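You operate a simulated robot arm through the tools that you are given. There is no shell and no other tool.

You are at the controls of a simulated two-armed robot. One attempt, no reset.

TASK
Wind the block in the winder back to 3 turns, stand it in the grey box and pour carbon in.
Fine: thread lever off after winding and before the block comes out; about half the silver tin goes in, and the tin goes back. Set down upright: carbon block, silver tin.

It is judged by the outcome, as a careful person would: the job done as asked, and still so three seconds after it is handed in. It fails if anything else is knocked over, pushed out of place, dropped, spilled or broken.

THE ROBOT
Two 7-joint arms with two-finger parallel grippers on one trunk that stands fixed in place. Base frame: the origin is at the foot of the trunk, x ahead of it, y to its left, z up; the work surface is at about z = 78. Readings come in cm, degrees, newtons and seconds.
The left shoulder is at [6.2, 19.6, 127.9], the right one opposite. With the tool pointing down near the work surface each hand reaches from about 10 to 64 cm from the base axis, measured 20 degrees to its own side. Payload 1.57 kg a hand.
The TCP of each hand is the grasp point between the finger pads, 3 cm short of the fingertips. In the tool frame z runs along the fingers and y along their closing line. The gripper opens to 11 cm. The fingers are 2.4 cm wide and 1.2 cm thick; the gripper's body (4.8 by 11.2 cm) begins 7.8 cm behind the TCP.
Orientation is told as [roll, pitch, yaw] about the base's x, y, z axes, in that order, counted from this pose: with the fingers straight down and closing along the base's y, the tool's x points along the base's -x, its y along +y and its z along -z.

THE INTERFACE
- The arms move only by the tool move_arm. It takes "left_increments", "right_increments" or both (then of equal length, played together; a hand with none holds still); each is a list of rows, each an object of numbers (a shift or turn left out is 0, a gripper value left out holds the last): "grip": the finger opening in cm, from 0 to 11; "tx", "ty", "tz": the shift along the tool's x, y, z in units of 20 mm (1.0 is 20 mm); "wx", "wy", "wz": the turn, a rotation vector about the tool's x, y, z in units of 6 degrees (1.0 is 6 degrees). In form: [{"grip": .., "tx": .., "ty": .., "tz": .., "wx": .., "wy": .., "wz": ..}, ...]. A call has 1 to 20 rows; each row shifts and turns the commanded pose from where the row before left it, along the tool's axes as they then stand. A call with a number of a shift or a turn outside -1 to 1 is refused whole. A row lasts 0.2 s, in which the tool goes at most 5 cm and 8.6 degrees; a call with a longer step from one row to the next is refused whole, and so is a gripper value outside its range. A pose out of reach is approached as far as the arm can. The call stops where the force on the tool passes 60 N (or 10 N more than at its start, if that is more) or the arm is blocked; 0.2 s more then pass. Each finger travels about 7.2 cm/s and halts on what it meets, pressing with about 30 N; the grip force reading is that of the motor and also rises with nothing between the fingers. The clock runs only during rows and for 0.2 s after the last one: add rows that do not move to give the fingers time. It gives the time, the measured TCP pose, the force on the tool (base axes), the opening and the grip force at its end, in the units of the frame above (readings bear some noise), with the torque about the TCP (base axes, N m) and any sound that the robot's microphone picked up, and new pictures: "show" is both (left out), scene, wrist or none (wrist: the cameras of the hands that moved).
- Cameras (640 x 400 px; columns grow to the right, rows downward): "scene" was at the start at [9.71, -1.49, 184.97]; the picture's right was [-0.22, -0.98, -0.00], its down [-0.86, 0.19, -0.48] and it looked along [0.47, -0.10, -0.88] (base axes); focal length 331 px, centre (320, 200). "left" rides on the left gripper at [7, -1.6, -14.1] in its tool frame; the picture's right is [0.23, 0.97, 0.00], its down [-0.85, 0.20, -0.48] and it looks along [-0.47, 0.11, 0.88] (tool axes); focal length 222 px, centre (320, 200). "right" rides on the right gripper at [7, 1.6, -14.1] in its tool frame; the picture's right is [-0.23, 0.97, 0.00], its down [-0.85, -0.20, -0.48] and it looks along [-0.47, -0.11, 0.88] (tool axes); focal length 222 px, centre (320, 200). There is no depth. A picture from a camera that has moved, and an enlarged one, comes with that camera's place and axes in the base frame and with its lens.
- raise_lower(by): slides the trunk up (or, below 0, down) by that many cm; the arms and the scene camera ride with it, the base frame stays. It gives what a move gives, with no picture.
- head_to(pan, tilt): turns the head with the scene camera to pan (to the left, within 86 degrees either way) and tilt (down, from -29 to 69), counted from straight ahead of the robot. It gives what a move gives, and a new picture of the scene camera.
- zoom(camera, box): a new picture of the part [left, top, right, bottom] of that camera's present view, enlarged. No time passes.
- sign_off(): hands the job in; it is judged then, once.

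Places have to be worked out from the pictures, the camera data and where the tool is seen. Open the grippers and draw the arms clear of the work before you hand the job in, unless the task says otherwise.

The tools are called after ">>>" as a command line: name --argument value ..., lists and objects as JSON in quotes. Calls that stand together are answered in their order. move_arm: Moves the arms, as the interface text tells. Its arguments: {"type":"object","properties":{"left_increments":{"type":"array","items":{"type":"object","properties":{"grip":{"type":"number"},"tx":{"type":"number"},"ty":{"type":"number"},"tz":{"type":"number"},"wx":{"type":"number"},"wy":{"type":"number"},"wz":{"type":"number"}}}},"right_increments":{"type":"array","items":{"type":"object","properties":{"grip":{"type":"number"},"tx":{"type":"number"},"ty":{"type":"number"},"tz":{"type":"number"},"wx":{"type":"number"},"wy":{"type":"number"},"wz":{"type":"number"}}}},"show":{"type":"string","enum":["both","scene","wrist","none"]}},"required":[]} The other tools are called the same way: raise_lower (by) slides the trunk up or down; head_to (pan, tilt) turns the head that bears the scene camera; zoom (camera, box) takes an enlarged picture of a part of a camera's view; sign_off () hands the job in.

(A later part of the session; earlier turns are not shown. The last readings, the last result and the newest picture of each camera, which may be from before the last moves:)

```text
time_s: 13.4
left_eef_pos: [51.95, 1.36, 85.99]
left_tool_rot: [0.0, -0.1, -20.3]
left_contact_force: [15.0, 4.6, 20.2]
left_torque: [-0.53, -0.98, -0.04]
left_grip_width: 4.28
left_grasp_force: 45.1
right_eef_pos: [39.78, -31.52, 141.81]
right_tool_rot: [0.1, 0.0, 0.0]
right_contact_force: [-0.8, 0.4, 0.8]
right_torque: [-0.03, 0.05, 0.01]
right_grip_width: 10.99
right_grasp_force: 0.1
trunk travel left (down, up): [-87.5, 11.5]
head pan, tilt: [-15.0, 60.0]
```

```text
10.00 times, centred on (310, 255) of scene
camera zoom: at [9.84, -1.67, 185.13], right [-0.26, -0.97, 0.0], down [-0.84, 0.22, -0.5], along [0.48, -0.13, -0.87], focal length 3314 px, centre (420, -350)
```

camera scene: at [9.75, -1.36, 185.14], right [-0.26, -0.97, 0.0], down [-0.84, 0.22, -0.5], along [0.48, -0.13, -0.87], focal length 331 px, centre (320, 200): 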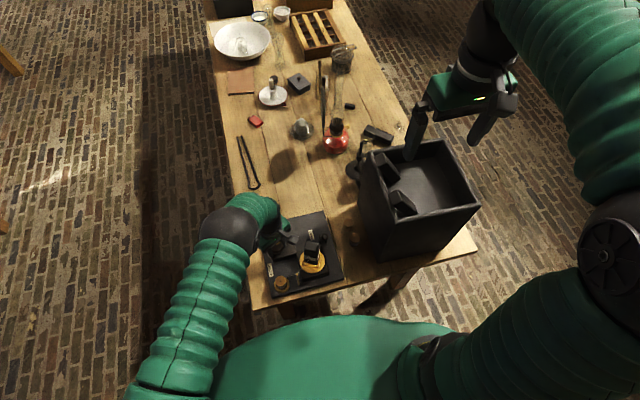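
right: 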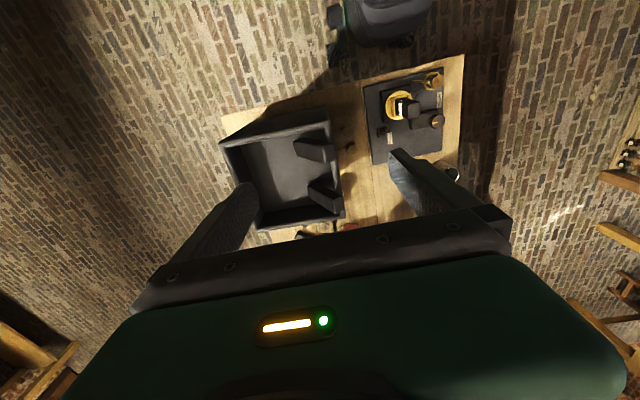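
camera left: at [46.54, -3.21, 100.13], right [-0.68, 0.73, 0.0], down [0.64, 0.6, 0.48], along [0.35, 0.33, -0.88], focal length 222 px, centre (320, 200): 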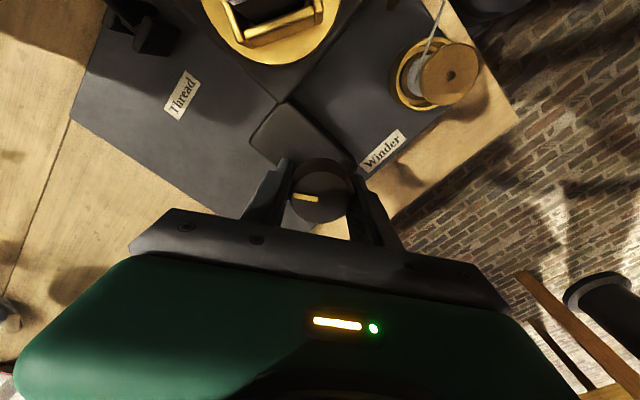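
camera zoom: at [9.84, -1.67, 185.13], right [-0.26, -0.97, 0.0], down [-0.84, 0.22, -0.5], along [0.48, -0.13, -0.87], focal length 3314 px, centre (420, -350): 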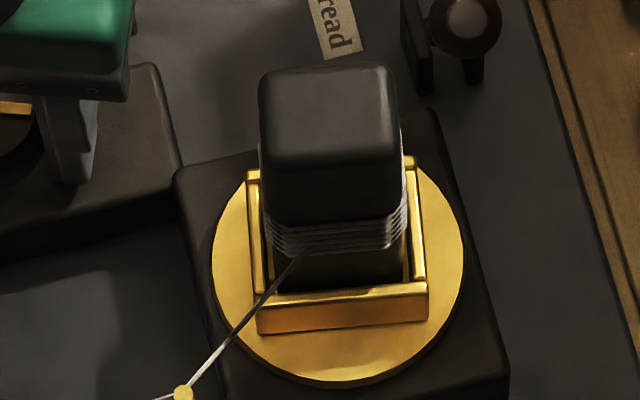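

The gearing is 4:1 reversed: knob 90° clockwise unwinds exactly one turn. I continue to -90° (one turn off) and recheck the strands.

>>> move_arm --left_increments '[{"wz": 1}, {"wz": 1}, {"wz": 1}, {"wz": 1}, {"wz": 1}, {"wz": 1}, {"wz": 1}, {"wz": 1}, {"wz": 1}, {"wz": 1}, {"wz": 1}, {"wz": 0.67}, {}]' --show "wrist"

>>> zoom --camera "right" --box '[390, 85, 430, 125]'

>>> zoom --camera "scene" --box '[300, 245, 320, 265]'

>>> zoom --camera "scene" --box '[255, 215, 335, 295]'

```text
time_s: 16.2
left_eef_pos: [51.44, 1.16, 86.05]
left_tool_rot: [0.0, 0.1, -90.0]
left_contact_force: [-12.9, -9.6, 11.2]
left_torque: [0.09, 0.59, 0.05]
left_grip_width: 4.27
left_grasp_force: 45.2
right_eef_pos: [39.37, -31.83, 141.8]
right_tool_rot: [0.0, -0.1, -0.1]
right_contact_force: [0.3, -0.1, 0.2]
right_torque: [0.0, 0.0, -0.02]
right_grip_width: 11.0
right_grasp_force: 0.1
trunk travel left (down, up): [-87.5, 11.5]
head pan, tilt: [-15.0, 60.0]
camera left: at [49.87, 8.11, 100.13], right [0.97, 0.22, 0.0], down [0.2, -0.86, 0.48], along [0.11, -0.46, -0.88], focal length 222 px, centre (320, 200)
```

left: 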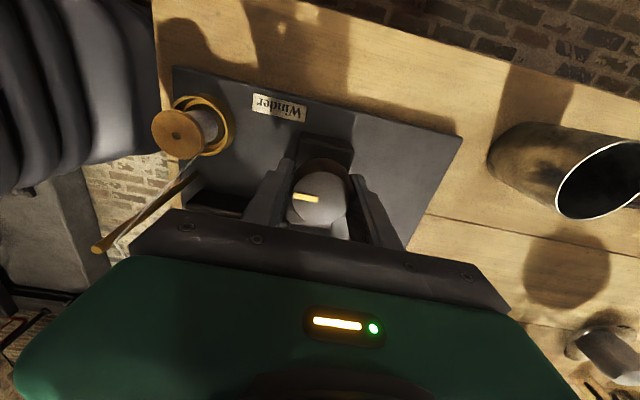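

```text
10.00 times, centred on (410, 105) of right
camera zoom: at [32.53, -30.24, 156.0], right [0.23, 0.97, 0.0], down [0.85, -0.2, 0.48], along [0.47, -0.11, -0.88], focal length 2221 px, centre (-580, 1150)
```

zoom: 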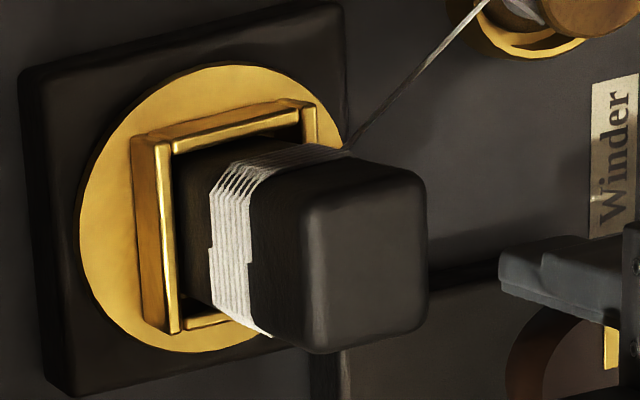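

```text
16.00 times, centred on (310, 255) of scene
camera zoom: at [9.31, -2.35, 185.15], right [-0.26, -0.97, 0.0], down [-0.84, 0.23, -0.5], along [0.48, -0.13, -0.87], focal length 5303 px, centre (480, -680)
```

zoom: 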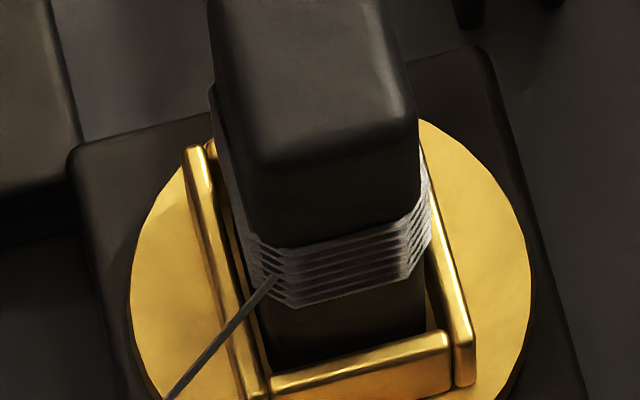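

```text
5.00 times, centred on (295, 255) of scene
camera zoom: at [9.31, -2.35, 185.15], right [-0.26, -0.97, 0.0], down [-0.84, 0.23, -0.5], along [0.48, -0.13, -0.87], focal length 1657 px, centre (445, -75)
```

zoom: 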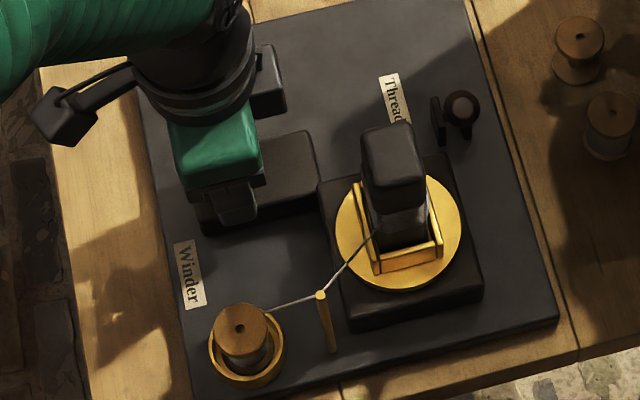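

The strand band looks wider now, so this direction winds on. I zoom to confirm the count before reversing.

>>> zoom --camera "right" --box '[398, 95, 414, 111]'

>>> zoom --camera "scene" --box '[304, 250, 316, 262]'

```text
16.00 times, centred on (406, 103) of right
camera zoom: at [32.53, -30.24, 156.0], right [0.23, 0.97, 0.0], down [0.85, -0.2, 0.48], along [0.47, -0.11, -0.88], focal length 3554 px, centre (-1056, 1752)
```

zoom: 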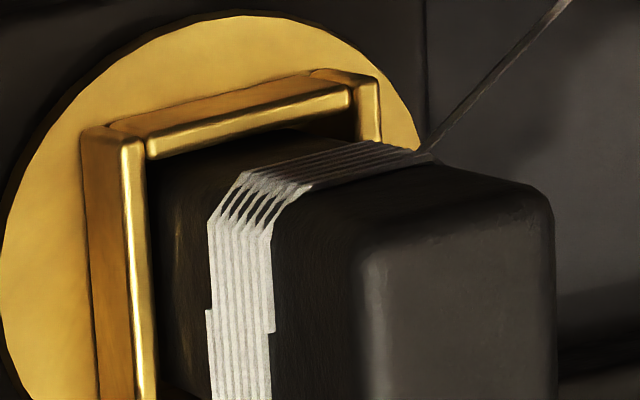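

```text
16.00 times, centred on (310, 256) of scene
camera zoom: at [9.31, -2.35, 185.15], right [-0.26, -0.97, 0.0], down [-0.84, 0.23, -0.5], along [0.48, -0.13, -0.87], focal length 5303 px, centre (480, -696)
```

zoom: 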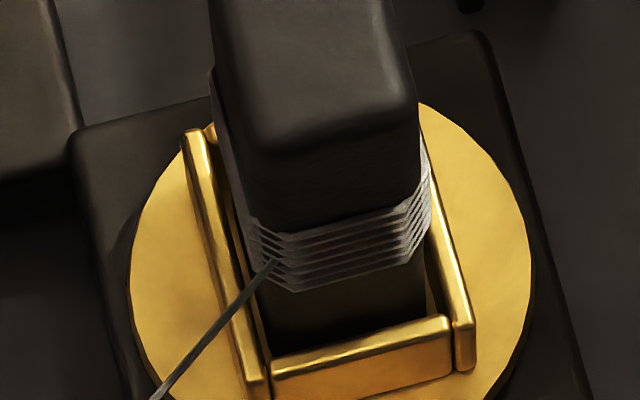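

The band grew from about six to seven strands, so knob clockwise winds on; unwinding is counter-clockwise. I turn back CCW through 0 to +90°.

>>> move_arm --left_increments '[{"wz": -1}, {"wz": -1}, {"wz": -1}, {"wz": -1}, {"wz": -1}, {"wz": -1}, {"wz": -1}, {"wz": -1}, {"wz": -1}, {"wz": -1}, {"wz": -1}, {"wz": -1}, {"wz": -1}, {"wz": -1}, {"wz": -1}, {}]' --show "none"

>>> zoom --camera "left" --box '[60, 0, 260, 125]'

>>> move_arm --left_increments '[{"wz": -1}, {"wz": -1}, {"wz": -1}, {"wz": -1}, {"wz": -1}, {"wz": -1}, {"wz": -1}, {"wz": -1}, {"wz": -1}, {"wz": -1}, {"wz": -1}, {"wz": -1}, {"wz": -1}, {"wz": -1}, {"wz": -1}, {}]' --show "both"

>>> zoom --camera "right" --box '[398, 95, 414, 111]'

>>> zoom --camera "scene" --box '[304, 250, 316, 262]'

```text
time_s: 19.6
left_eef_pos: [51.76, 1.57, 85.92]
left_tool_rot: [-0.1, -0.1, -0.1]
left_contact_force: [2.2, 6.3, 10.9]
left_torque: [0.73, 0.35, -0.02]
left_grip_width: 4.3
left_grasp_force: 45.1
right_eef_pos: [39.68, -31.42, 141.73]
right_tool_rot: [-0.1, 0.0, -0.1]
right_contact_force: [0.2, 0.6, -0.1]
right_torque: [0.0, -0.01, 0.0]
right_grip_width: 10.98
right_grasp_force: 0.0
trunk travel left (down, up): [-87.5, 11.5]
head pan, tilt: [-15.0, 60.0]
```

```text
3.20 times, centred on (160, 62) of left
camera zoom: at [44.81, -0.13, 100.09], right [-0.23, 0.97, 0.0], down [0.85, 0.2, 0.48], along [0.47, 0.11, -0.88], focal length 711 px, centre (832, 640)
```

zoom: 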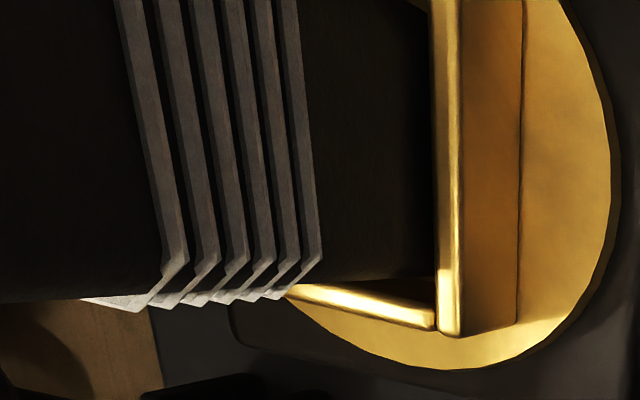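

```text
time_s: 23.0
left_eef_pos: [51.54, 1.88, 85.98]
left_tool_rot: [0.5, 0.0, 91.1]
left_contact_force: [-36.7, -18.7, -20.9]
left_torque: [1.26, -1.02, -0.14]
left_grip_width: 4.25
left_grasp_force: 44.6
right_eef_pos: [39.28, -31.84, 141.8]
right_tool_rot: [0.3, -0.1, 0.0]
right_contact_force: [-0.4, 0.0, 0.3]
right_torque: [0.01, -0.03, 0.04]
right_grip_width: 11.01
right_grasp_force: 0.2
trunk travel left (down, up): [-87.5, 11.5]
head pan, tilt: [-15.0, 60.0]
camera scene: at [9.2, -2.73, 185.1], right [-0.26, -0.97, -0.01], down [-0.84, 0.23, -0.5], along [0.48, -0.12, -0.87], focal length 331 px, centre (320, 200)
camera left: at [53.35, -5.08, 100.07], right [-0.97, -0.25, 0.01], down [-0.21, 0.85, 0.48], along [-0.13, 0.46, -0.88], focal length 222 px, centre (320, 200)
```

scene: 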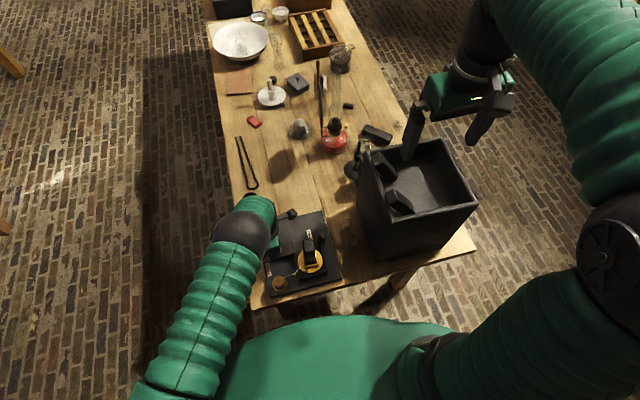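
left: 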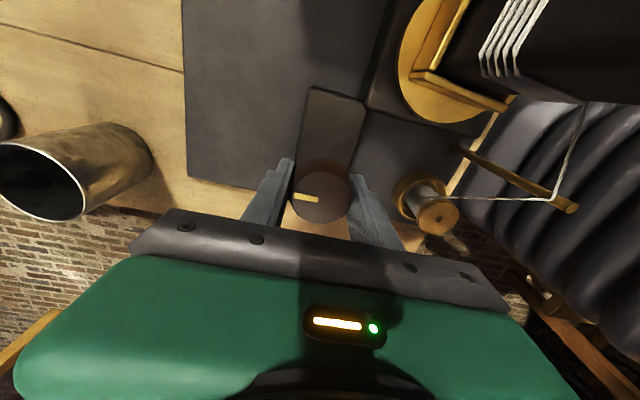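

```text
16.00 times, centred on (406, 103) of right
camera zoom: at [32.44, -30.35, 155.95], right [0.23, 0.97, 0.0], down [0.85, -0.2, 0.48], along [0.47, -0.11, -0.88], focal length 3554 px, centre (-1056, 1752)
```

zoom: 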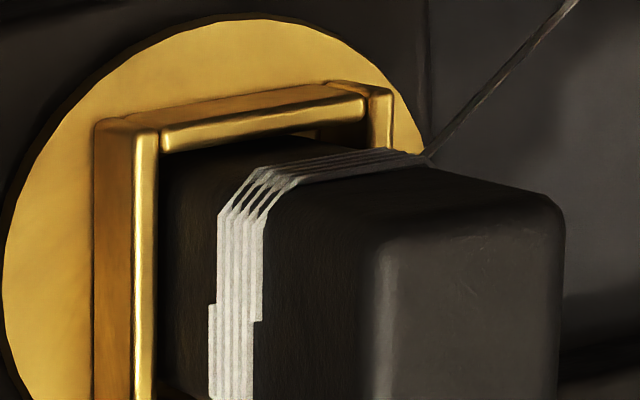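

```text
16.00 times, centred on (310, 256) of scene
camera zoom: at [9.2, -2.73, 185.1], right [-0.26, -0.97, -0.01], down [-0.84, 0.23, -0.5], along [0.48, -0.12, -0.87], focal length 5303 px, centre (480, -696)
```

zoom: 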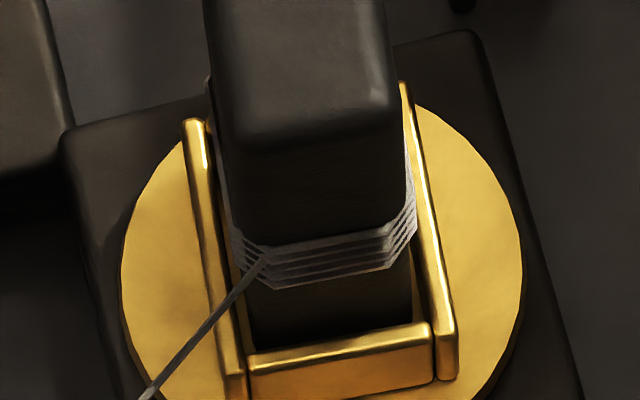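

The strand count dropped. The side force is up to ~37 N, so I zoom for a count, then release the knob.

>>> zoom --camera "left" --box '[460, 0, 580, 90]'

>>> move_arm --left_increments '[{"grip": 7}, {}, {}, {}]' --show "none"

>>> zoom --camera "left" --box '[260, 130, 400, 230]'

```text
4.44 times, centred on (520, 45) of left
camera zoom: at [53.35, -5.08, 100.07], right [-0.97, -0.25, 0.01], down [-0.21, 0.85, 0.48], along [-0.13, 0.46, -0.88], focal length 987 px, centre (-569, 889)
```

zoom: 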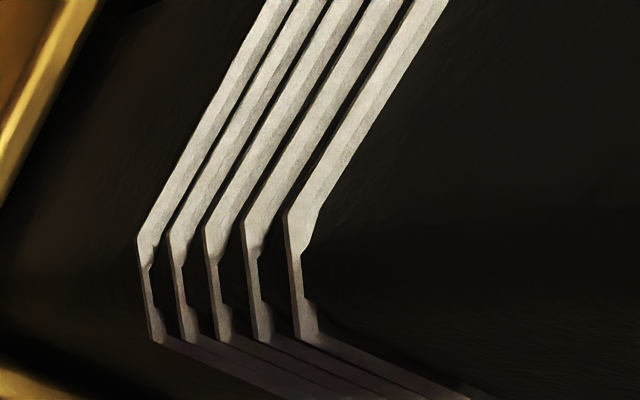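

```text
time_s: 24.0
left_eef_pos: [52.26, 2.42, 85.93]
left_tool_rot: [0.0, -0.2, 91.3]
left_contact_force: [-0.1, -0.4, 0.1]
left_torque: [0.01, -0.01, 0.05]
left_grip_width: 6.99
left_grasp_force: 0.1
right_eef_pos: [39.83, -31.8, 141.53]
right_tool_rot: [0.0, 0.1, 0.0]
right_contact_force: [-0.3, -0.2, -0.1]
right_torque: [0.01, 0.01, -0.03]
right_grip_width: 10.99
right_grasp_force: 0.0
trunk travel left (down, up): [-87.5, 11.5]
head pan, tilt: [-15.0, 60.0]
```

```text
4.00 times, centred on (330, 180) of left
camera zoom: at [54.07, -4.7, 100.03], right [-0.97, -0.25, 0.0], down [-0.22, 0.85, 0.48], along [-0.12, 0.47, -0.88], focal length 888 px, centre (280, 280)
```

zoom: 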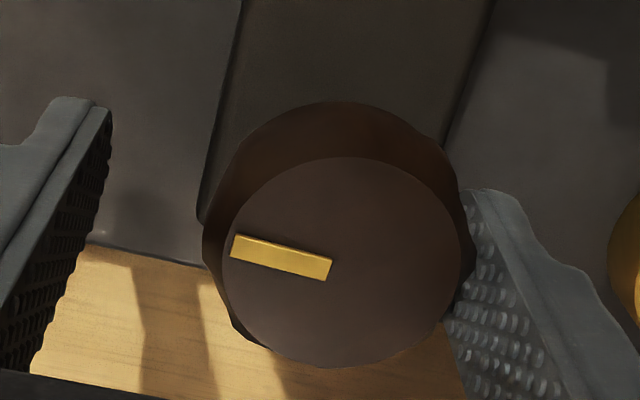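

Exactly five strands now on both visible faces: one turn off from six. I lift off the knob, rotate the hand back to -90°, and will regrasp for another 180° CCW.

>>> move_arm --left_increments '[{"tz": -1}, {"tz": -1}, {"tz": -1, "wz": 1}, {"wz": 1}, {"wz": 1}, {"wz": 1}, {"wz": 1}, {"wz": 1}, {"wz": 1}, {"wz": 1}, {"wz": 1}, {"wz": 1}, {"wz": 1}, {"wz": 1}, {"wz": 1}, {"wz": 1}, {"wz": 1}, {"wz": 1}, {"wz": 1}, {"wz": 1}]' --show "none"

>>> move_arm --left_increments '[{"wz": 1}, {"wz": 1}, {"wz": 1}, {"wz": 1}, {"wz": 1}, {"wz": 1}, {"wz": 1}, {"wz": 1}, {"wz": 1}, {"wz": 1}, {"wz": 1}, {"wz": 1}, {}]'

>>> zoom --camera "left" --box '[250, 110, 390, 210]'

```text
time_s: 28.2
left_eef_pos: [51.74, 1.26, 92.04]
left_tool_rot: [0.0, 0.0, -18.1]
left_contact_force: [-0.5, -0.1, 0.4]
left_torque: [-0.03, 0.0, -0.01]
left_grip_width: 7.0
left_grasp_force: 0.2
right_eef_pos: [39.69, -31.57, 141.87]
right_tool_rot: [0.1, 0.0, 0.0]
right_contact_force: [0.0, 0.0, 0.1]
right_torque: [-0.03, 0.04, 0.0]
right_grip_width: 11.0
right_grasp_force: 0.0
trunk travel left (down, up): [-87.5, 11.5]
head pan, tilt: [-15.0, 60.0]
```

```text
time_s: 31.0
left_eef_pos: [51.77, 1.23, 92.04]
left_tool_rot: [0.1, 0.2, -90.0]
left_contact_force: [0.3, 0.3, 0.2]
left_torque: [0.01, 0.01, 0.04]
left_grip_width: 7.02
left_grasp_force: 0.0
right_eef_pos: [39.72, -31.68, 141.75]
right_tool_rot: [0.1, 0.1, 0.0]
right_contact_force: [0.3, -0.2, -0.3]
right_torque: [-0.01, -0.01, 0.01]
right_grip_width: 10.97
right_grasp_force: 0.0
trunk travel left (down, up): [-87.5, 11.5]
head pan, tilt: [-15.0, 60.0]
camera scene: at [9.91, -1.86, 185.11], right [-0.26, -0.97, 0.0], down [-0.84, 0.22, -0.5], along [0.48, -0.13, -0.87], focal length 331 px, centre (320, 200)
camera left: at [50.16, 8.32, 106.07], right [0.97, 0.22, 0.0], down [0.2, -0.86, 0.48], along [0.11, -0.47, -0.88], focal length 222 px, centre (320, 200)
```

scene: 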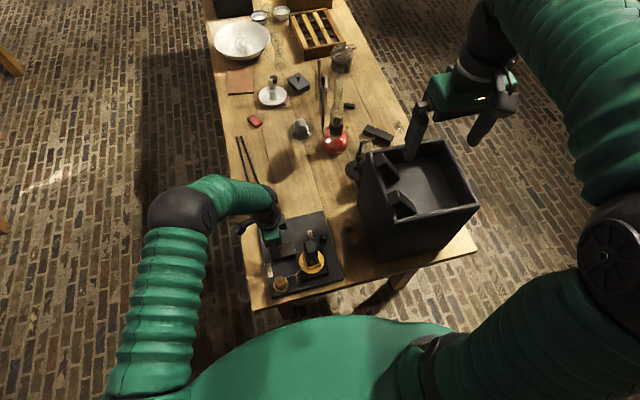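
left: 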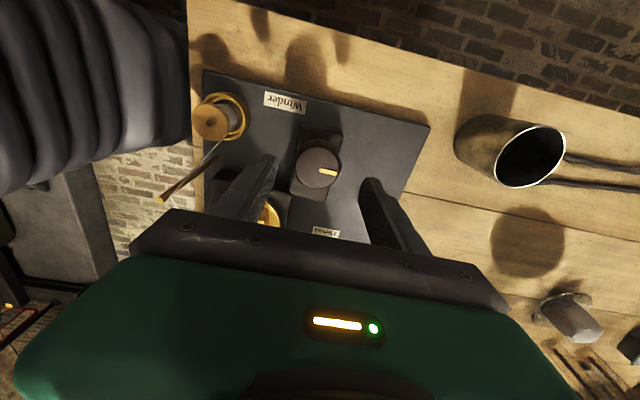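

```text
4.00 times, centred on (320, 160) of left
camera zoom: at [50.16, 8.32, 106.07], right [0.97, 0.22, 0.0], down [0.2, -0.86, 0.48], along [0.11, -0.47, -0.88], focal length 888 px, centre (320, 360)
```

zoom: 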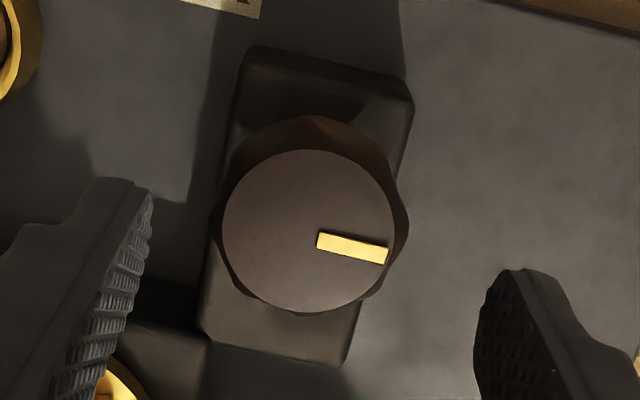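

Knob measured at (51.6, 1.4), hand well-centred. I lower, grip, and turn 150° CCW first.

>>> move_arm --left_increments '[{"tz": 1}, {"tz": 1}, {"tz": 1}, {}, {"grip": 3}, {}, {}, {}]' --show "none"

>>> move_arm --left_increments '[{"wz": -1}, {"wz": -1}, {"wz": -1}, {"wz": -1}, {"wz": -1}, {"wz": -1}, {"wz": -1}, {"wz": -1}, {"wz": -1}, {"wz": -1}, {"wz": -1}, {"wz": -1}, {"wz": -1}, {"wz": -1}, {"wz": -1}, {}]' --show "none"

>>> zoom --camera "left" --box '[60, 0, 260, 125]'

>>> zoom --camera "scene" --box '[290, 235, 330, 275]'

```text
time_s: 32.8
left_eef_pos: [51.6, 1.26, 86.07]
left_tool_rot: [-0.3, 0.3, -90.2]
left_contact_force: [-25.9, -3.6, -9.3]
left_torque: [0.14, -0.19, 0.08]
left_grip_width: 4.31
left_grasp_force: 44.7
right_eef_pos: [39.42, -31.7, 141.95]
right_tool_rot: [0.1, -0.1, 0.0]
right_contact_force: [0.1, 0.2, -0.3]
right_torque: [-0.03, 0.0, -0.02]
right_grip_width: 10.99
right_grasp_force: 0.1
trunk travel left (down, up): [-87.5, 11.5]
head pan, tilt: [-15.0, 60.0]
```

```text
time_s: 36.2
left_eef_pos: [51.75, 1.52, 85.96]
left_tool_rot: [0.1, -0.1, 0.0]
left_contact_force: [-11.0, 9.4, -3.9]
left_torque: [0.73, 0.65, 0.0]
left_grip_width: 4.28
left_grasp_force: 44.9
right_eef_pos: [39.59, -31.25, 141.78]
right_tool_rot: [-0.1, 0.0, -0.1]
right_contact_force: [0.3, 0.3, -0.1]
right_torque: [0.0, 0.01, -0.03]
right_grip_width: 10.98
right_grasp_force: 0.0
trunk travel left (down, up): [-87.5, 11.5]
head pan, tilt: [-15.0, 60.0]
```

```text
3.20 times, centred on (160, 62) of left
camera zoom: at [44.73, -0.13, 100.08], right [-0.23, 0.97, 0.0], down [0.85, 0.2, 0.48], along [0.47, 0.11, -0.88], focal length 711 px, centre (832, 640)
```

zoom: 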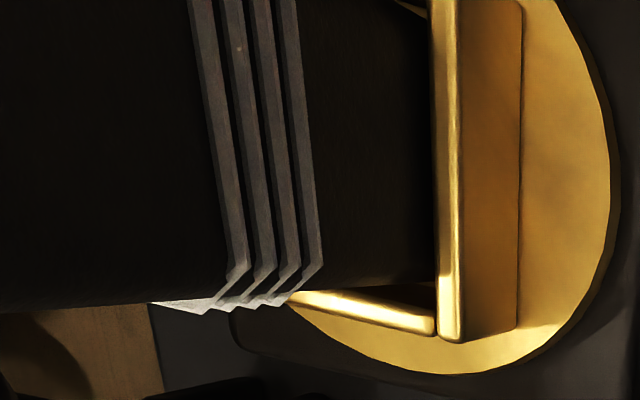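

```text
10.00 times, centred on (310, 255) of scene
camera zoom: at [9.69, -1.51, 185.13], right [-0.26, -0.97, 0.0], down [-0.84, 0.22, -0.5], along [0.48, -0.13, -0.87], focal length 3314 px, centre (420, -350)
```

zoom: 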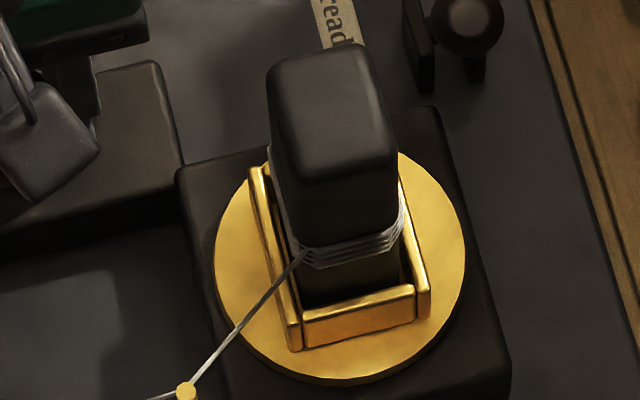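

Four strands now, clamp nearly aligned. Another 90° CCW should leave exactly three.

>>> move_arm --left_increments '[{"wz": -1}, {"wz": -1}, {"wz": -1}, {"wz": -1}, {"wz": -1}, {"wz": -1}, {"wz": -1}, {"wz": -1}, {"wz": -1}, {"wz": -1}, {"wz": -1}, {"wz": -1}, {"wz": -1}, {"wz": -1}, {"wz": -0.7}, {}]' --show "wrist"

>>> zoom --camera "left" --box '[460, 0, 580, 90]'

>>> zoom --camera "scene" --box '[290, 235, 330, 275]'

>>> zoom --camera "right" --box '[390, 85, 430, 125]'

```text
time_s: 39.6
left_eef_pos: [51.55, 1.79, 85.96]
left_tool_rot: [0.6, 0.0, 89.2]
left_contact_force: [-40.5, -15.0, -21.2]
left_torque: [0.27, -1.03, -0.08]
left_grip_width: 4.31
left_grasp_force: 45.0
right_eef_pos: [39.3, -32.0, 141.89]
right_tool_rot: [0.2, -0.2, 0.0]
right_contact_force: [-0.5, -0.2, -0.4]
right_torque: [0.01, 0.01, -0.01]
right_grip_width: 11.0
right_grasp_force: 0.0
trunk travel left (down, up): [-87.5, 11.5]
head pan, tilt: [-15.0, 60.0]
camera left: at [53.14, -5.21, 100.09], right [-0.98, -0.21, 0.01], down [-0.18, 0.86, 0.48], along [-0.11, 0.47, -0.88], focal length 222 px, centre (320, 200)
```

left: 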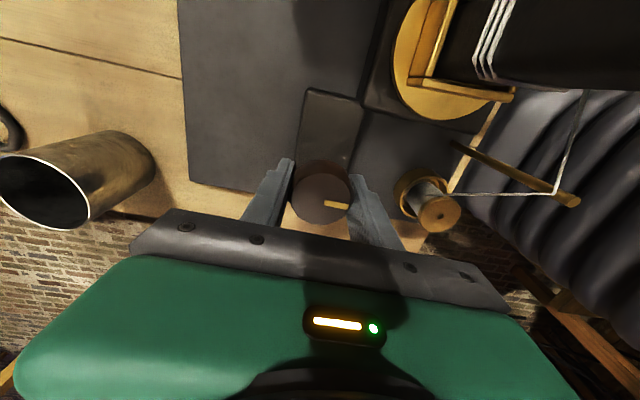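

```text
4.44 times, centred on (520, 45) of left
camera zoom: at [53.14, -5.21, 100.09], right [-0.98, -0.21, 0.01], down [-0.18, 0.86, 0.48], along [-0.11, 0.47, -0.88], focal length 987 px, centre (-569, 889)
```

zoom: 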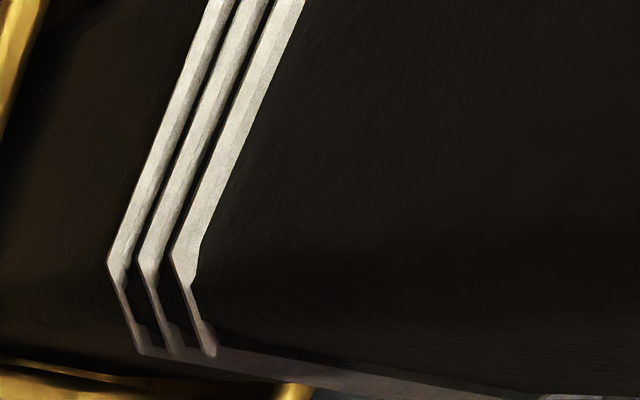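

```text
10.00 times, centred on (310, 255) of scene
camera zoom: at [9.12, -2.6, 185.12], right [-0.26, -0.97, -0.01], down [-0.84, 0.23, -0.5], along [0.48, -0.13, -0.87], focal length 3314 px, centre (420, -350)
```

zoom: 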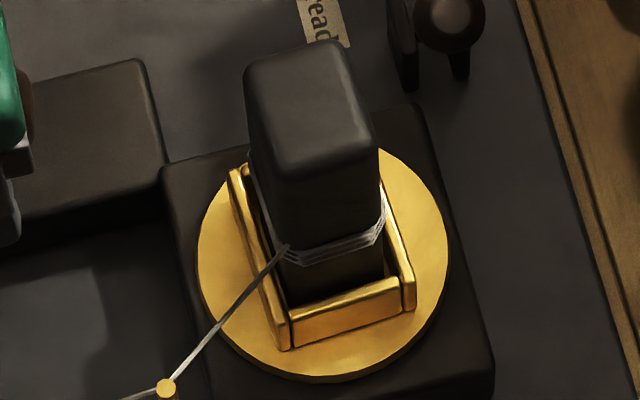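

```text
10.00 times, centred on (410, 105) of right
camera zoom: at [32.4, -30.31, 155.98], right [0.23, 0.97, 0.0], down [0.85, -0.2, 0.48], along [0.47, -0.11, -0.88], focal length 2221 px, centre (-580, 1150)
```

zoom: 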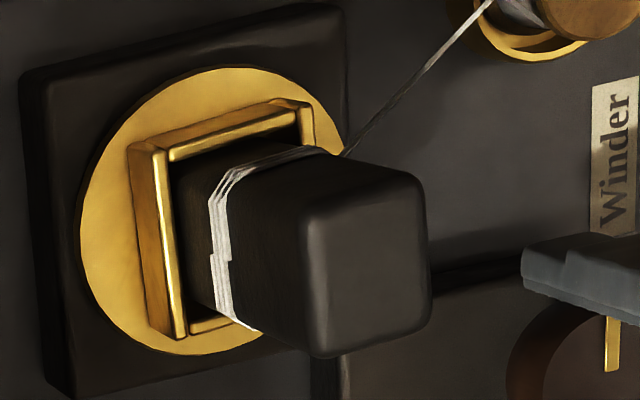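

Three strands on every visible face; the clamp is only a few degrees past alignment, so I nudge the knob back ~1.2° and release.

>>> move_arm --left_increments '[{"wz": 0.22}, {}, {"grip": 7}, {}, {}, {}]' --show "none"

>>> zoom --camera "right" --box '[390, 85, 430, 125]'

>>> zoom --camera "scene" --box '[290, 235, 330, 275]'

>>> zoom --camera "left" --box '[460, 0, 640, 115]'

```text
time_s: 41.0
left_eef_pos: [52.21, 2.07, 85.97]
left_tool_rot: [0.1, 0.0, 87.9]
left_contact_force: [-0.4, -0.6, -0.4]
left_torque: [-0.02, -0.04, -0.01]
left_grip_width: 7.0
left_grasp_force: 0.1
right_eef_pos: [39.85, -31.81, 141.78]
right_tool_rot: [0.2, 0.1, 0.0]
right_contact_force: [-0.2, 0.3, 1.4]
right_torque: [0.01, 0.01, -0.02]
right_grip_width: 11.0
right_grasp_force: 0.0
trunk travel left (down, up): [-87.5, 11.5]
head pan, tilt: [-15.0, 60.0]
```

```text
10.00 times, centred on (410, 105) of right
camera zoom: at [33.05, -30.24, 155.89], right [0.23, 0.97, 0.0], down [0.86, -0.2, 0.48], along [0.46, -0.11, -0.88], focal length 2221 px, centre (-580, 1150)
```

zoom: 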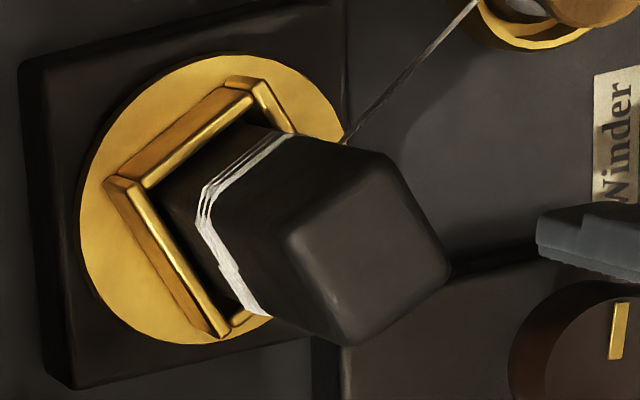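

```text
10.00 times, centred on (310, 255) of scene
camera zoom: at [10.05, -2.18, 185.11], right [-0.26, -0.97, 0.0], down [-0.84, 0.23, -0.5], along [0.48, -0.13, -0.87], focal length 3314 px, centre (420, -350)
```

zoom: 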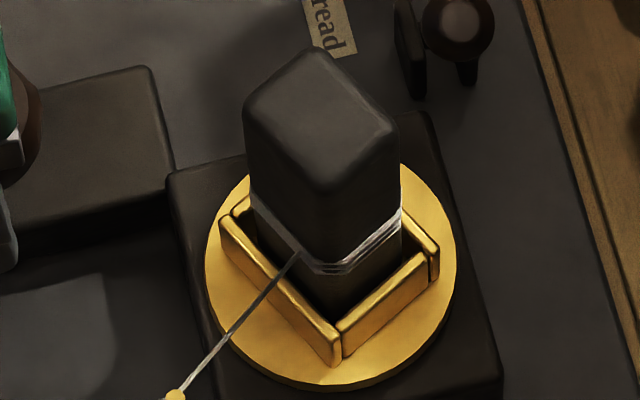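

```text
3.48 times, centred on (550, 58) of left
camera zoom: at [53.7, -4.95, 99.99], right [-0.98, -0.19, 0.0], down [-0.17, 0.86, 0.48], along [-0.09, 0.47, -0.88], focal length 773 px, centre (-480, 696)
```

zoom: 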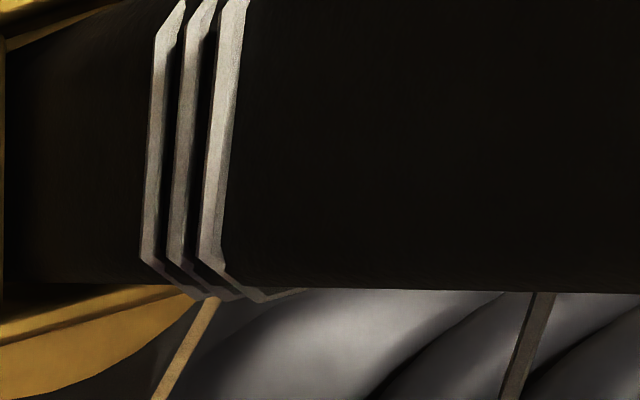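

Releasing let the knob slip a little (the turntable is now ~40° off), so I look at the knob pointer to see which way.

>>> zoom --camera "left" --box '[260, 130, 400, 230]'

>>> zoom --camera "right" --box '[398, 90, 418, 110]'

>>> zoom --camera "left" --box '[380, 0, 640, 160]'

```text
4.00 times, centred on (330, 180) of left
camera zoom: at [53.7, -4.95, 99.99], right [-0.98, -0.19, 0.0], down [-0.17, 0.86, 0.48], along [-0.09, 0.47, -0.88], focal length 888 px, centre (280, 280)
```

zoom: 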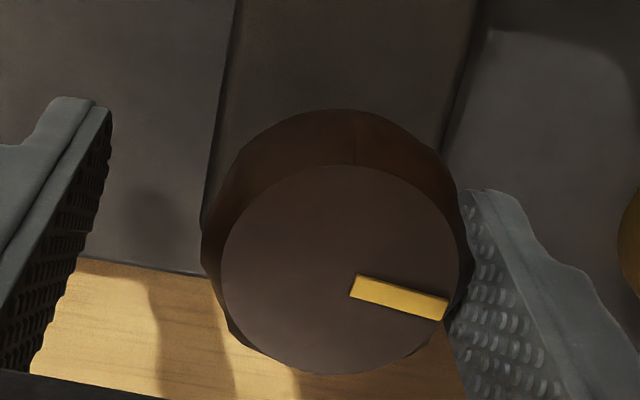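

```text
16.00 times, centred on (408, 100) of right
camera zoom: at [33.05, -30.24, 155.89], right [0.23, 0.97, 0.0], down [0.86, -0.2, 0.48], along [0.46, -0.11, -0.88], focal length 3554 px, centre (-1088, 1800)
```

zoom: 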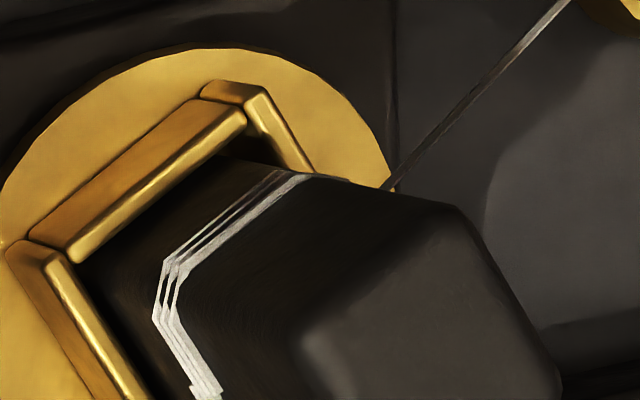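

```text
2.46 times, centred on (510, 80) of left
camera zoom: at [53.7, -4.95, 99.99], right [-0.98, -0.19, 0.0], down [-0.17, 0.86, 0.48], along [-0.09, 0.47, -0.88], focal length 547 px, centre (-148, 495)
```

zoom: 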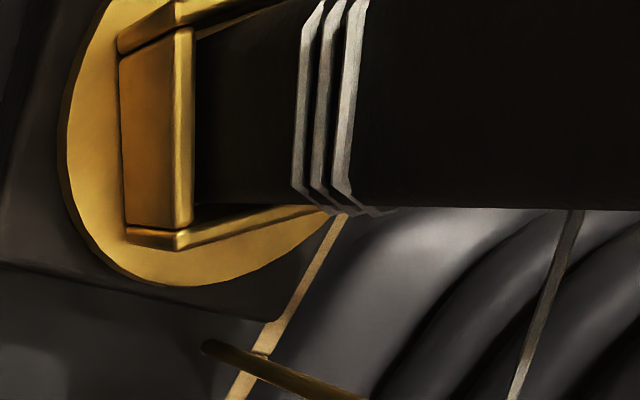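

The knob slipped back roughly 9° on release because of side load. I'll lift, return the hand to a relaxed yaw of about -10°, regrasp there and finely adjust.

>>> move_arm --left_increments '[{"tz": -1}, {"tz": -1}, {"tz": -1}, {"wz": 1}, {"wz": 1}, {"wz": 1}, {"wz": 1}, {"wz": 1}, {"wz": 1}, {"wz": 1}, {"wz": 1}, {"wz": 1}, {"wz": 1}, {"wz": 1}, {"wz": 1}, {"wz": 1}, {"wz": 1}, {"wz": 1}, {"wz": 1}, {"wz": 0.3}]' --show "none"

>>> move_arm --left_increments '[{}, {}]' --show "wrist"

>>> zoom --camera "left" --box '[250, 100, 390, 200]'

>>> zoom --camera "left" --box '[60, 0, 300, 150]'

```text
time_s: 45.2
left_eef_pos: [51.83, 1.3, 92.01]
left_tool_rot: [0.0, 0.0, -11.1]
left_contact_force: [-0.5, -0.1, -1.2]
left_torque: [-0.02, -0.04, 0.0]
left_grip_width: 7.02
left_grasp_force: 0.1
right_eef_pos: [39.87, -31.6, 141.91]
right_tool_rot: [0.1, -0.1, -0.1]
right_contact_force: [0.5, 0.2, 0.4]
right_torque: [0.02, 0.01, 0.0]
right_grip_width: 11.01
right_grasp_force: 0.0
trunk travel left (down, up): [-87.5, 11.5]
head pan, tilt: [-15.0, 60.0]
```

```text
time_s: 45.8
left_eef_pos: [51.93, 1.34, 92.15]
left_tool_rot: [0.1, 0.0, -11.0]
left_contact_force: [0.6, -0.6, 0.2]
left_torque: [-0.05, 0.02, -0.01]
left_grip_width: 6.99
left_grasp_force: 0.1
right_eef_pos: [39.76, -31.67, 141.76]
right_tool_rot: [0.1, 0.0, -0.1]
right_contact_force: [-1.2, 0.4, -0.2]
right_torque: [-0.05, 0.01, -0.02]
right_grip_width: 11.01
right_grasp_force: 0.0
trunk travel left (down, up): [-87.5, 11.5]
head pan, tilt: [-15.0, 60.0]
camera left: at [44.59, 1.01, 106.12], right [-0.04, 1.0, 0.0], down [0.88, 0.03, 0.48], along [0.48, 0.02, -0.88], focal length 222 px, centre (320, 200)
```

left: 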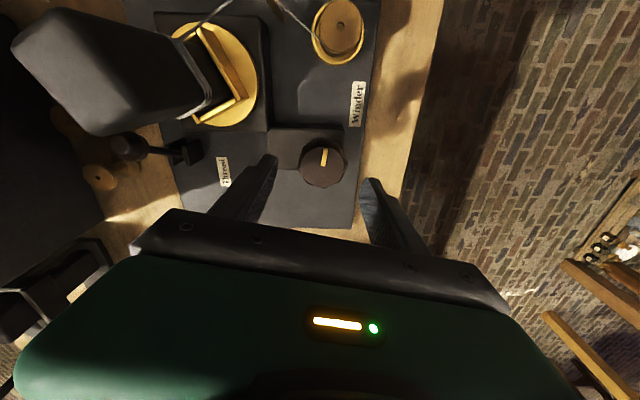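

```text
4.00 times, centred on (320, 150) of left
camera zoom: at [44.59, 1.01, 106.12], right [-0.04, 1.0, 0.0], down [0.88, 0.03, 0.48], along [0.48, 0.02, -0.88], focal length 888 px, centre (320, 400)
```

zoom: 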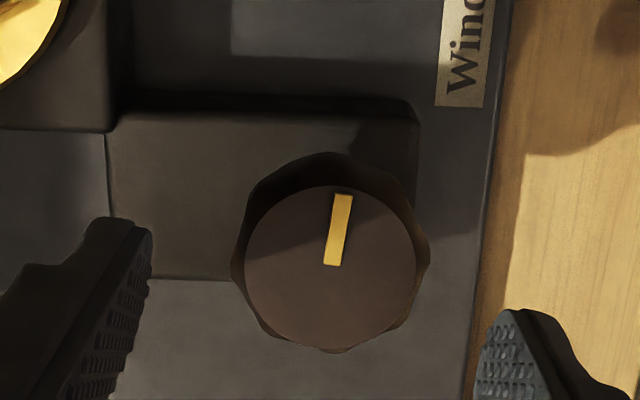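

```text
2.67 times, centred on (180, 75) of left
camera zoom: at [44.59, 1.01, 106.12], right [-0.04, 1.0, 0.0], down [0.88, 0.03, 0.48], along [0.48, 0.02, -0.88], focal length 592 px, centre (693, 533)
```

zoom: 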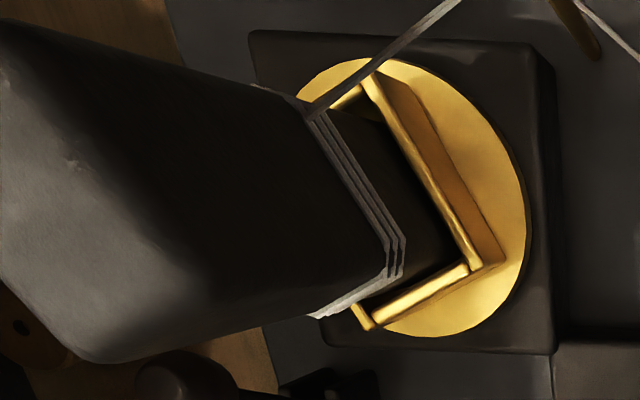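

The clamp is about 30° CCW of aligned, i.e. ~0.08 turn too much. I lower onto the knob at this relaxed pose, grip, and turn about 7.5° CCW.

>>> move_arm --left_increments '[{"tz": 1, "tx": 0.1, "ty": 0.08}, {"tz": 1}, {"tz": 1}, {}, {"grip": 3}, {}, {}, {}]' --show "none"

>>> zoom --camera "scene" --box '[290, 235, 330, 275]'

>>> zoom --camera "right" --box '[390, 85, 430, 125]'

```text
time_s: 47.6
left_eef_pos: [51.53, 1.43, 85.96]
left_tool_rot: [0.0, 0.1, -11.0]
left_contact_force: [-1.5, -1.9, -3.1]
left_torque: [-0.59, -0.43, -0.05]
left_grip_width: 4.34
left_grasp_force: 45.0
right_eef_pos: [39.64, -31.7, 141.76]
right_tool_rot: [0.1, 0.1, 0.1]
right_contact_force: [0.2, 0.0, 0.5]
right_torque: [0.03, 0.01, -0.04]
right_grip_width: 10.99
right_grasp_force: 0.0
trunk travel left (down, up): [-87.5, 11.5]
head pan, tilt: [-15.0, 60.0]
```

```text
10.00 times, centred on (310, 255) of scene
camera zoom: at [9.89, -1.94, 185.11], right [-0.26, -0.97, 0.0], down [-0.84, 0.22, -0.5], along [0.48, -0.13, -0.87], focal length 3314 px, centre (420, -350)
```

zoom: 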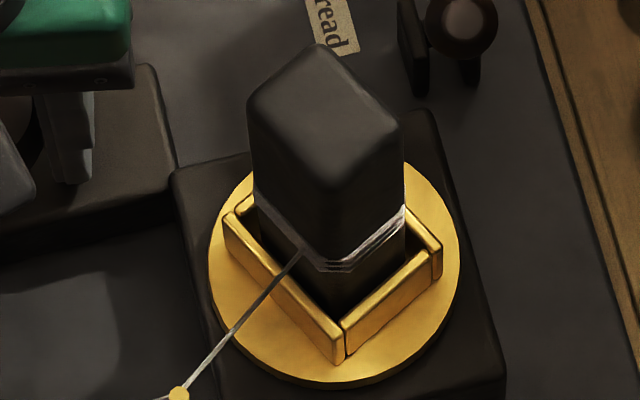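

```text
10.00 times, centred on (410, 105) of right
camera zoom: at [32.87, -30.08, 155.94], right [0.23, 0.97, 0.0], down [0.86, -0.2, 0.48], along [0.47, -0.11, -0.88], focal length 2221 px, centre (-580, 1150)
```

zoom: 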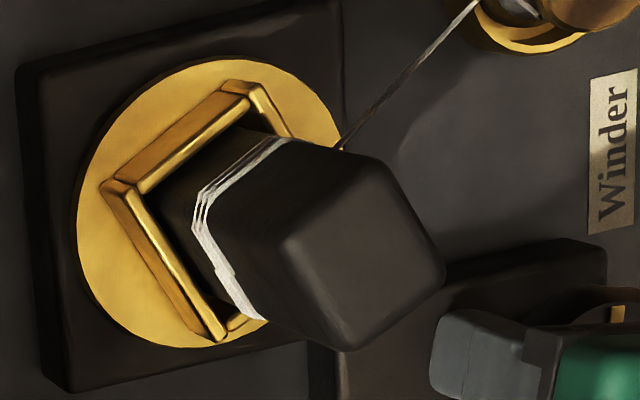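

Regrasp held the knob angle with nearly no side load. I turn 7.2° CCW and compare the alignment.

>>> move_arm --left_increments '[{"wz": -0.6}, {"wz": -0.6}, {}]' --show "none"

>>> zoom --camera "right" --box '[390, 85, 430, 125]'

>>> zoom --camera "scene" --box '[290, 235, 330, 275]'

```text
time_s: 48.4
left_eef_pos: [51.44, 1.61, 86.06]
left_tool_rot: [0.2, 0.1, -3.7]
left_contact_force: [-6.1, -2.2, -7.2]
left_torque: [-0.68, -0.64, -0.01]
left_grip_width: 4.35
left_grasp_force: 45.0
right_eef_pos: [39.78, -31.61, 141.85]
right_tool_rot: [0.1, 0.0, 0.0]
right_contact_force: [0.0, -0.5, -0.4]
right_torque: [-0.01, 0.0, -0.01]
right_grip_width: 10.99
right_grasp_force: 0.0
trunk travel left (down, up): [-87.5, 11.5]
head pan, tilt: [-15.0, 60.0]
```

```text
10.00 times, centred on (410, 105) of right
camera zoom: at [32.84, -30.06, 155.95], right [0.23, 0.97, 0.0], down [0.86, -0.2, 0.48], along [0.47, -0.11, -0.88], focal length 2221 px, centre (-580, 1150)
```

zoom: 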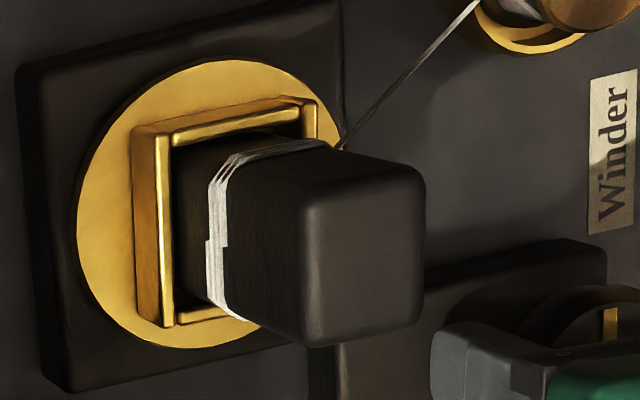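

```text
10.00 times, centred on (310, 255) of scene
camera zoom: at [9.84, -1.94, 185.11], right [-0.26, -0.97, 0.0], down [-0.84, 0.22, -0.5], along [0.48, -0.13, -0.87], focal length 3314 px, centre (420, -350)
```

zoom: 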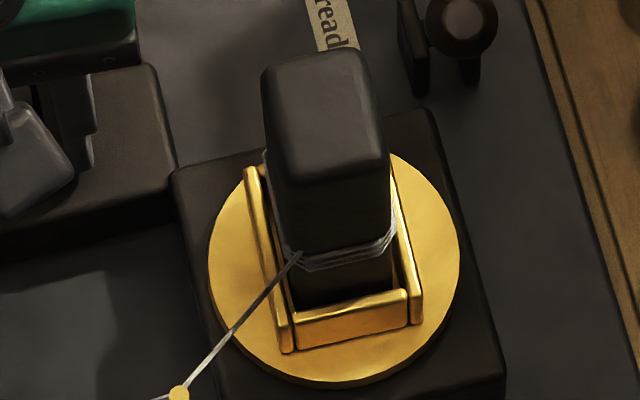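

Clamp is now aligned to within ~2–3° with three strands. I add a hair of turn, release, and verify.

>>> move_arm --left_increments '[{"wz": -0.1}, {}, {"grip": 4.8}, {}, {"grip": 7}, {}, {}]' --show "none"

>>> zoom --camera "right" --box '[390, 85, 430, 125]'

>>> zoom --camera "scene" --box '[290, 235, 330, 275]'

```text
time_s: 50.0
left_eef_pos: [51.64, 1.48, 86.03]
left_tool_rot: [0.1, 0.1, -3.1]
left_contact_force: [-0.3, -0.6, 0.7]
left_torque: [0.0, 0.0, 0.02]
left_grip_width: 7.03
left_grasp_force: 0.1
right_eef_pos: [39.77, -31.72, 141.75]
right_tool_rot: [0.1, 0.0, 0.0]
right_contact_force: [-1.0, -0.9, 0.4]
right_torque: [0.01, -0.01, -0.01]
right_grip_width: 10.98
right_grasp_force: 0.0
trunk travel left (down, up): [-87.5, 11.5]
head pan, tilt: [-15.0, 60.0]
```

```text
10.00 times, centred on (410, 105) of right
camera zoom: at [32.88, -30.04, 155.95], right [0.23, 0.97, 0.0], down [0.86, -0.2, 0.48], along [0.47, -0.11, -0.88], focal length 2221 px, centre (-580, 1150)
```

zoom: 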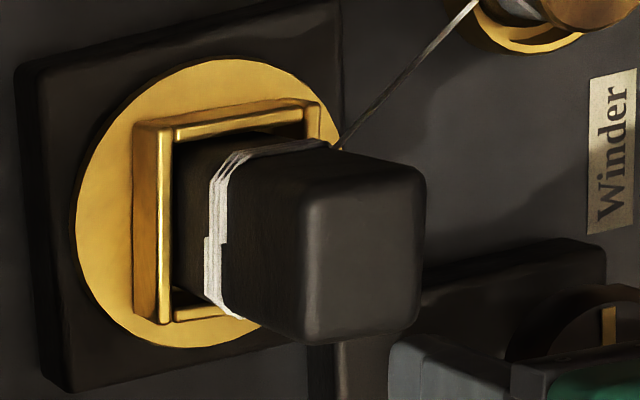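

```text
10.00 times, centred on (310, 255) of scene
camera zoom: at [9.91, -1.88, 185.11], right [-0.26, -0.97, 0.0], down [-0.84, 0.22, -0.5], along [0.48, -0.13, -0.87], focal length 3314 px, centre (420, -350)
```

zoom: 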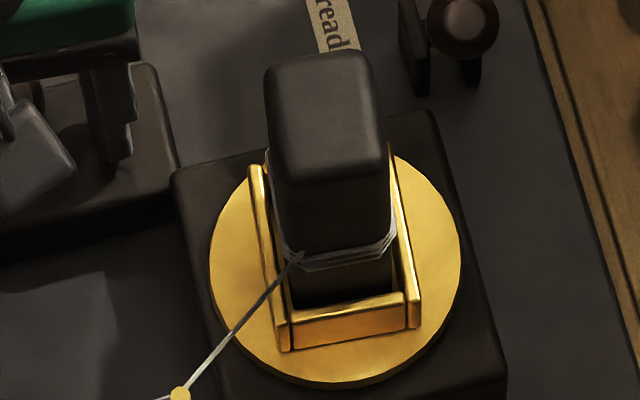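

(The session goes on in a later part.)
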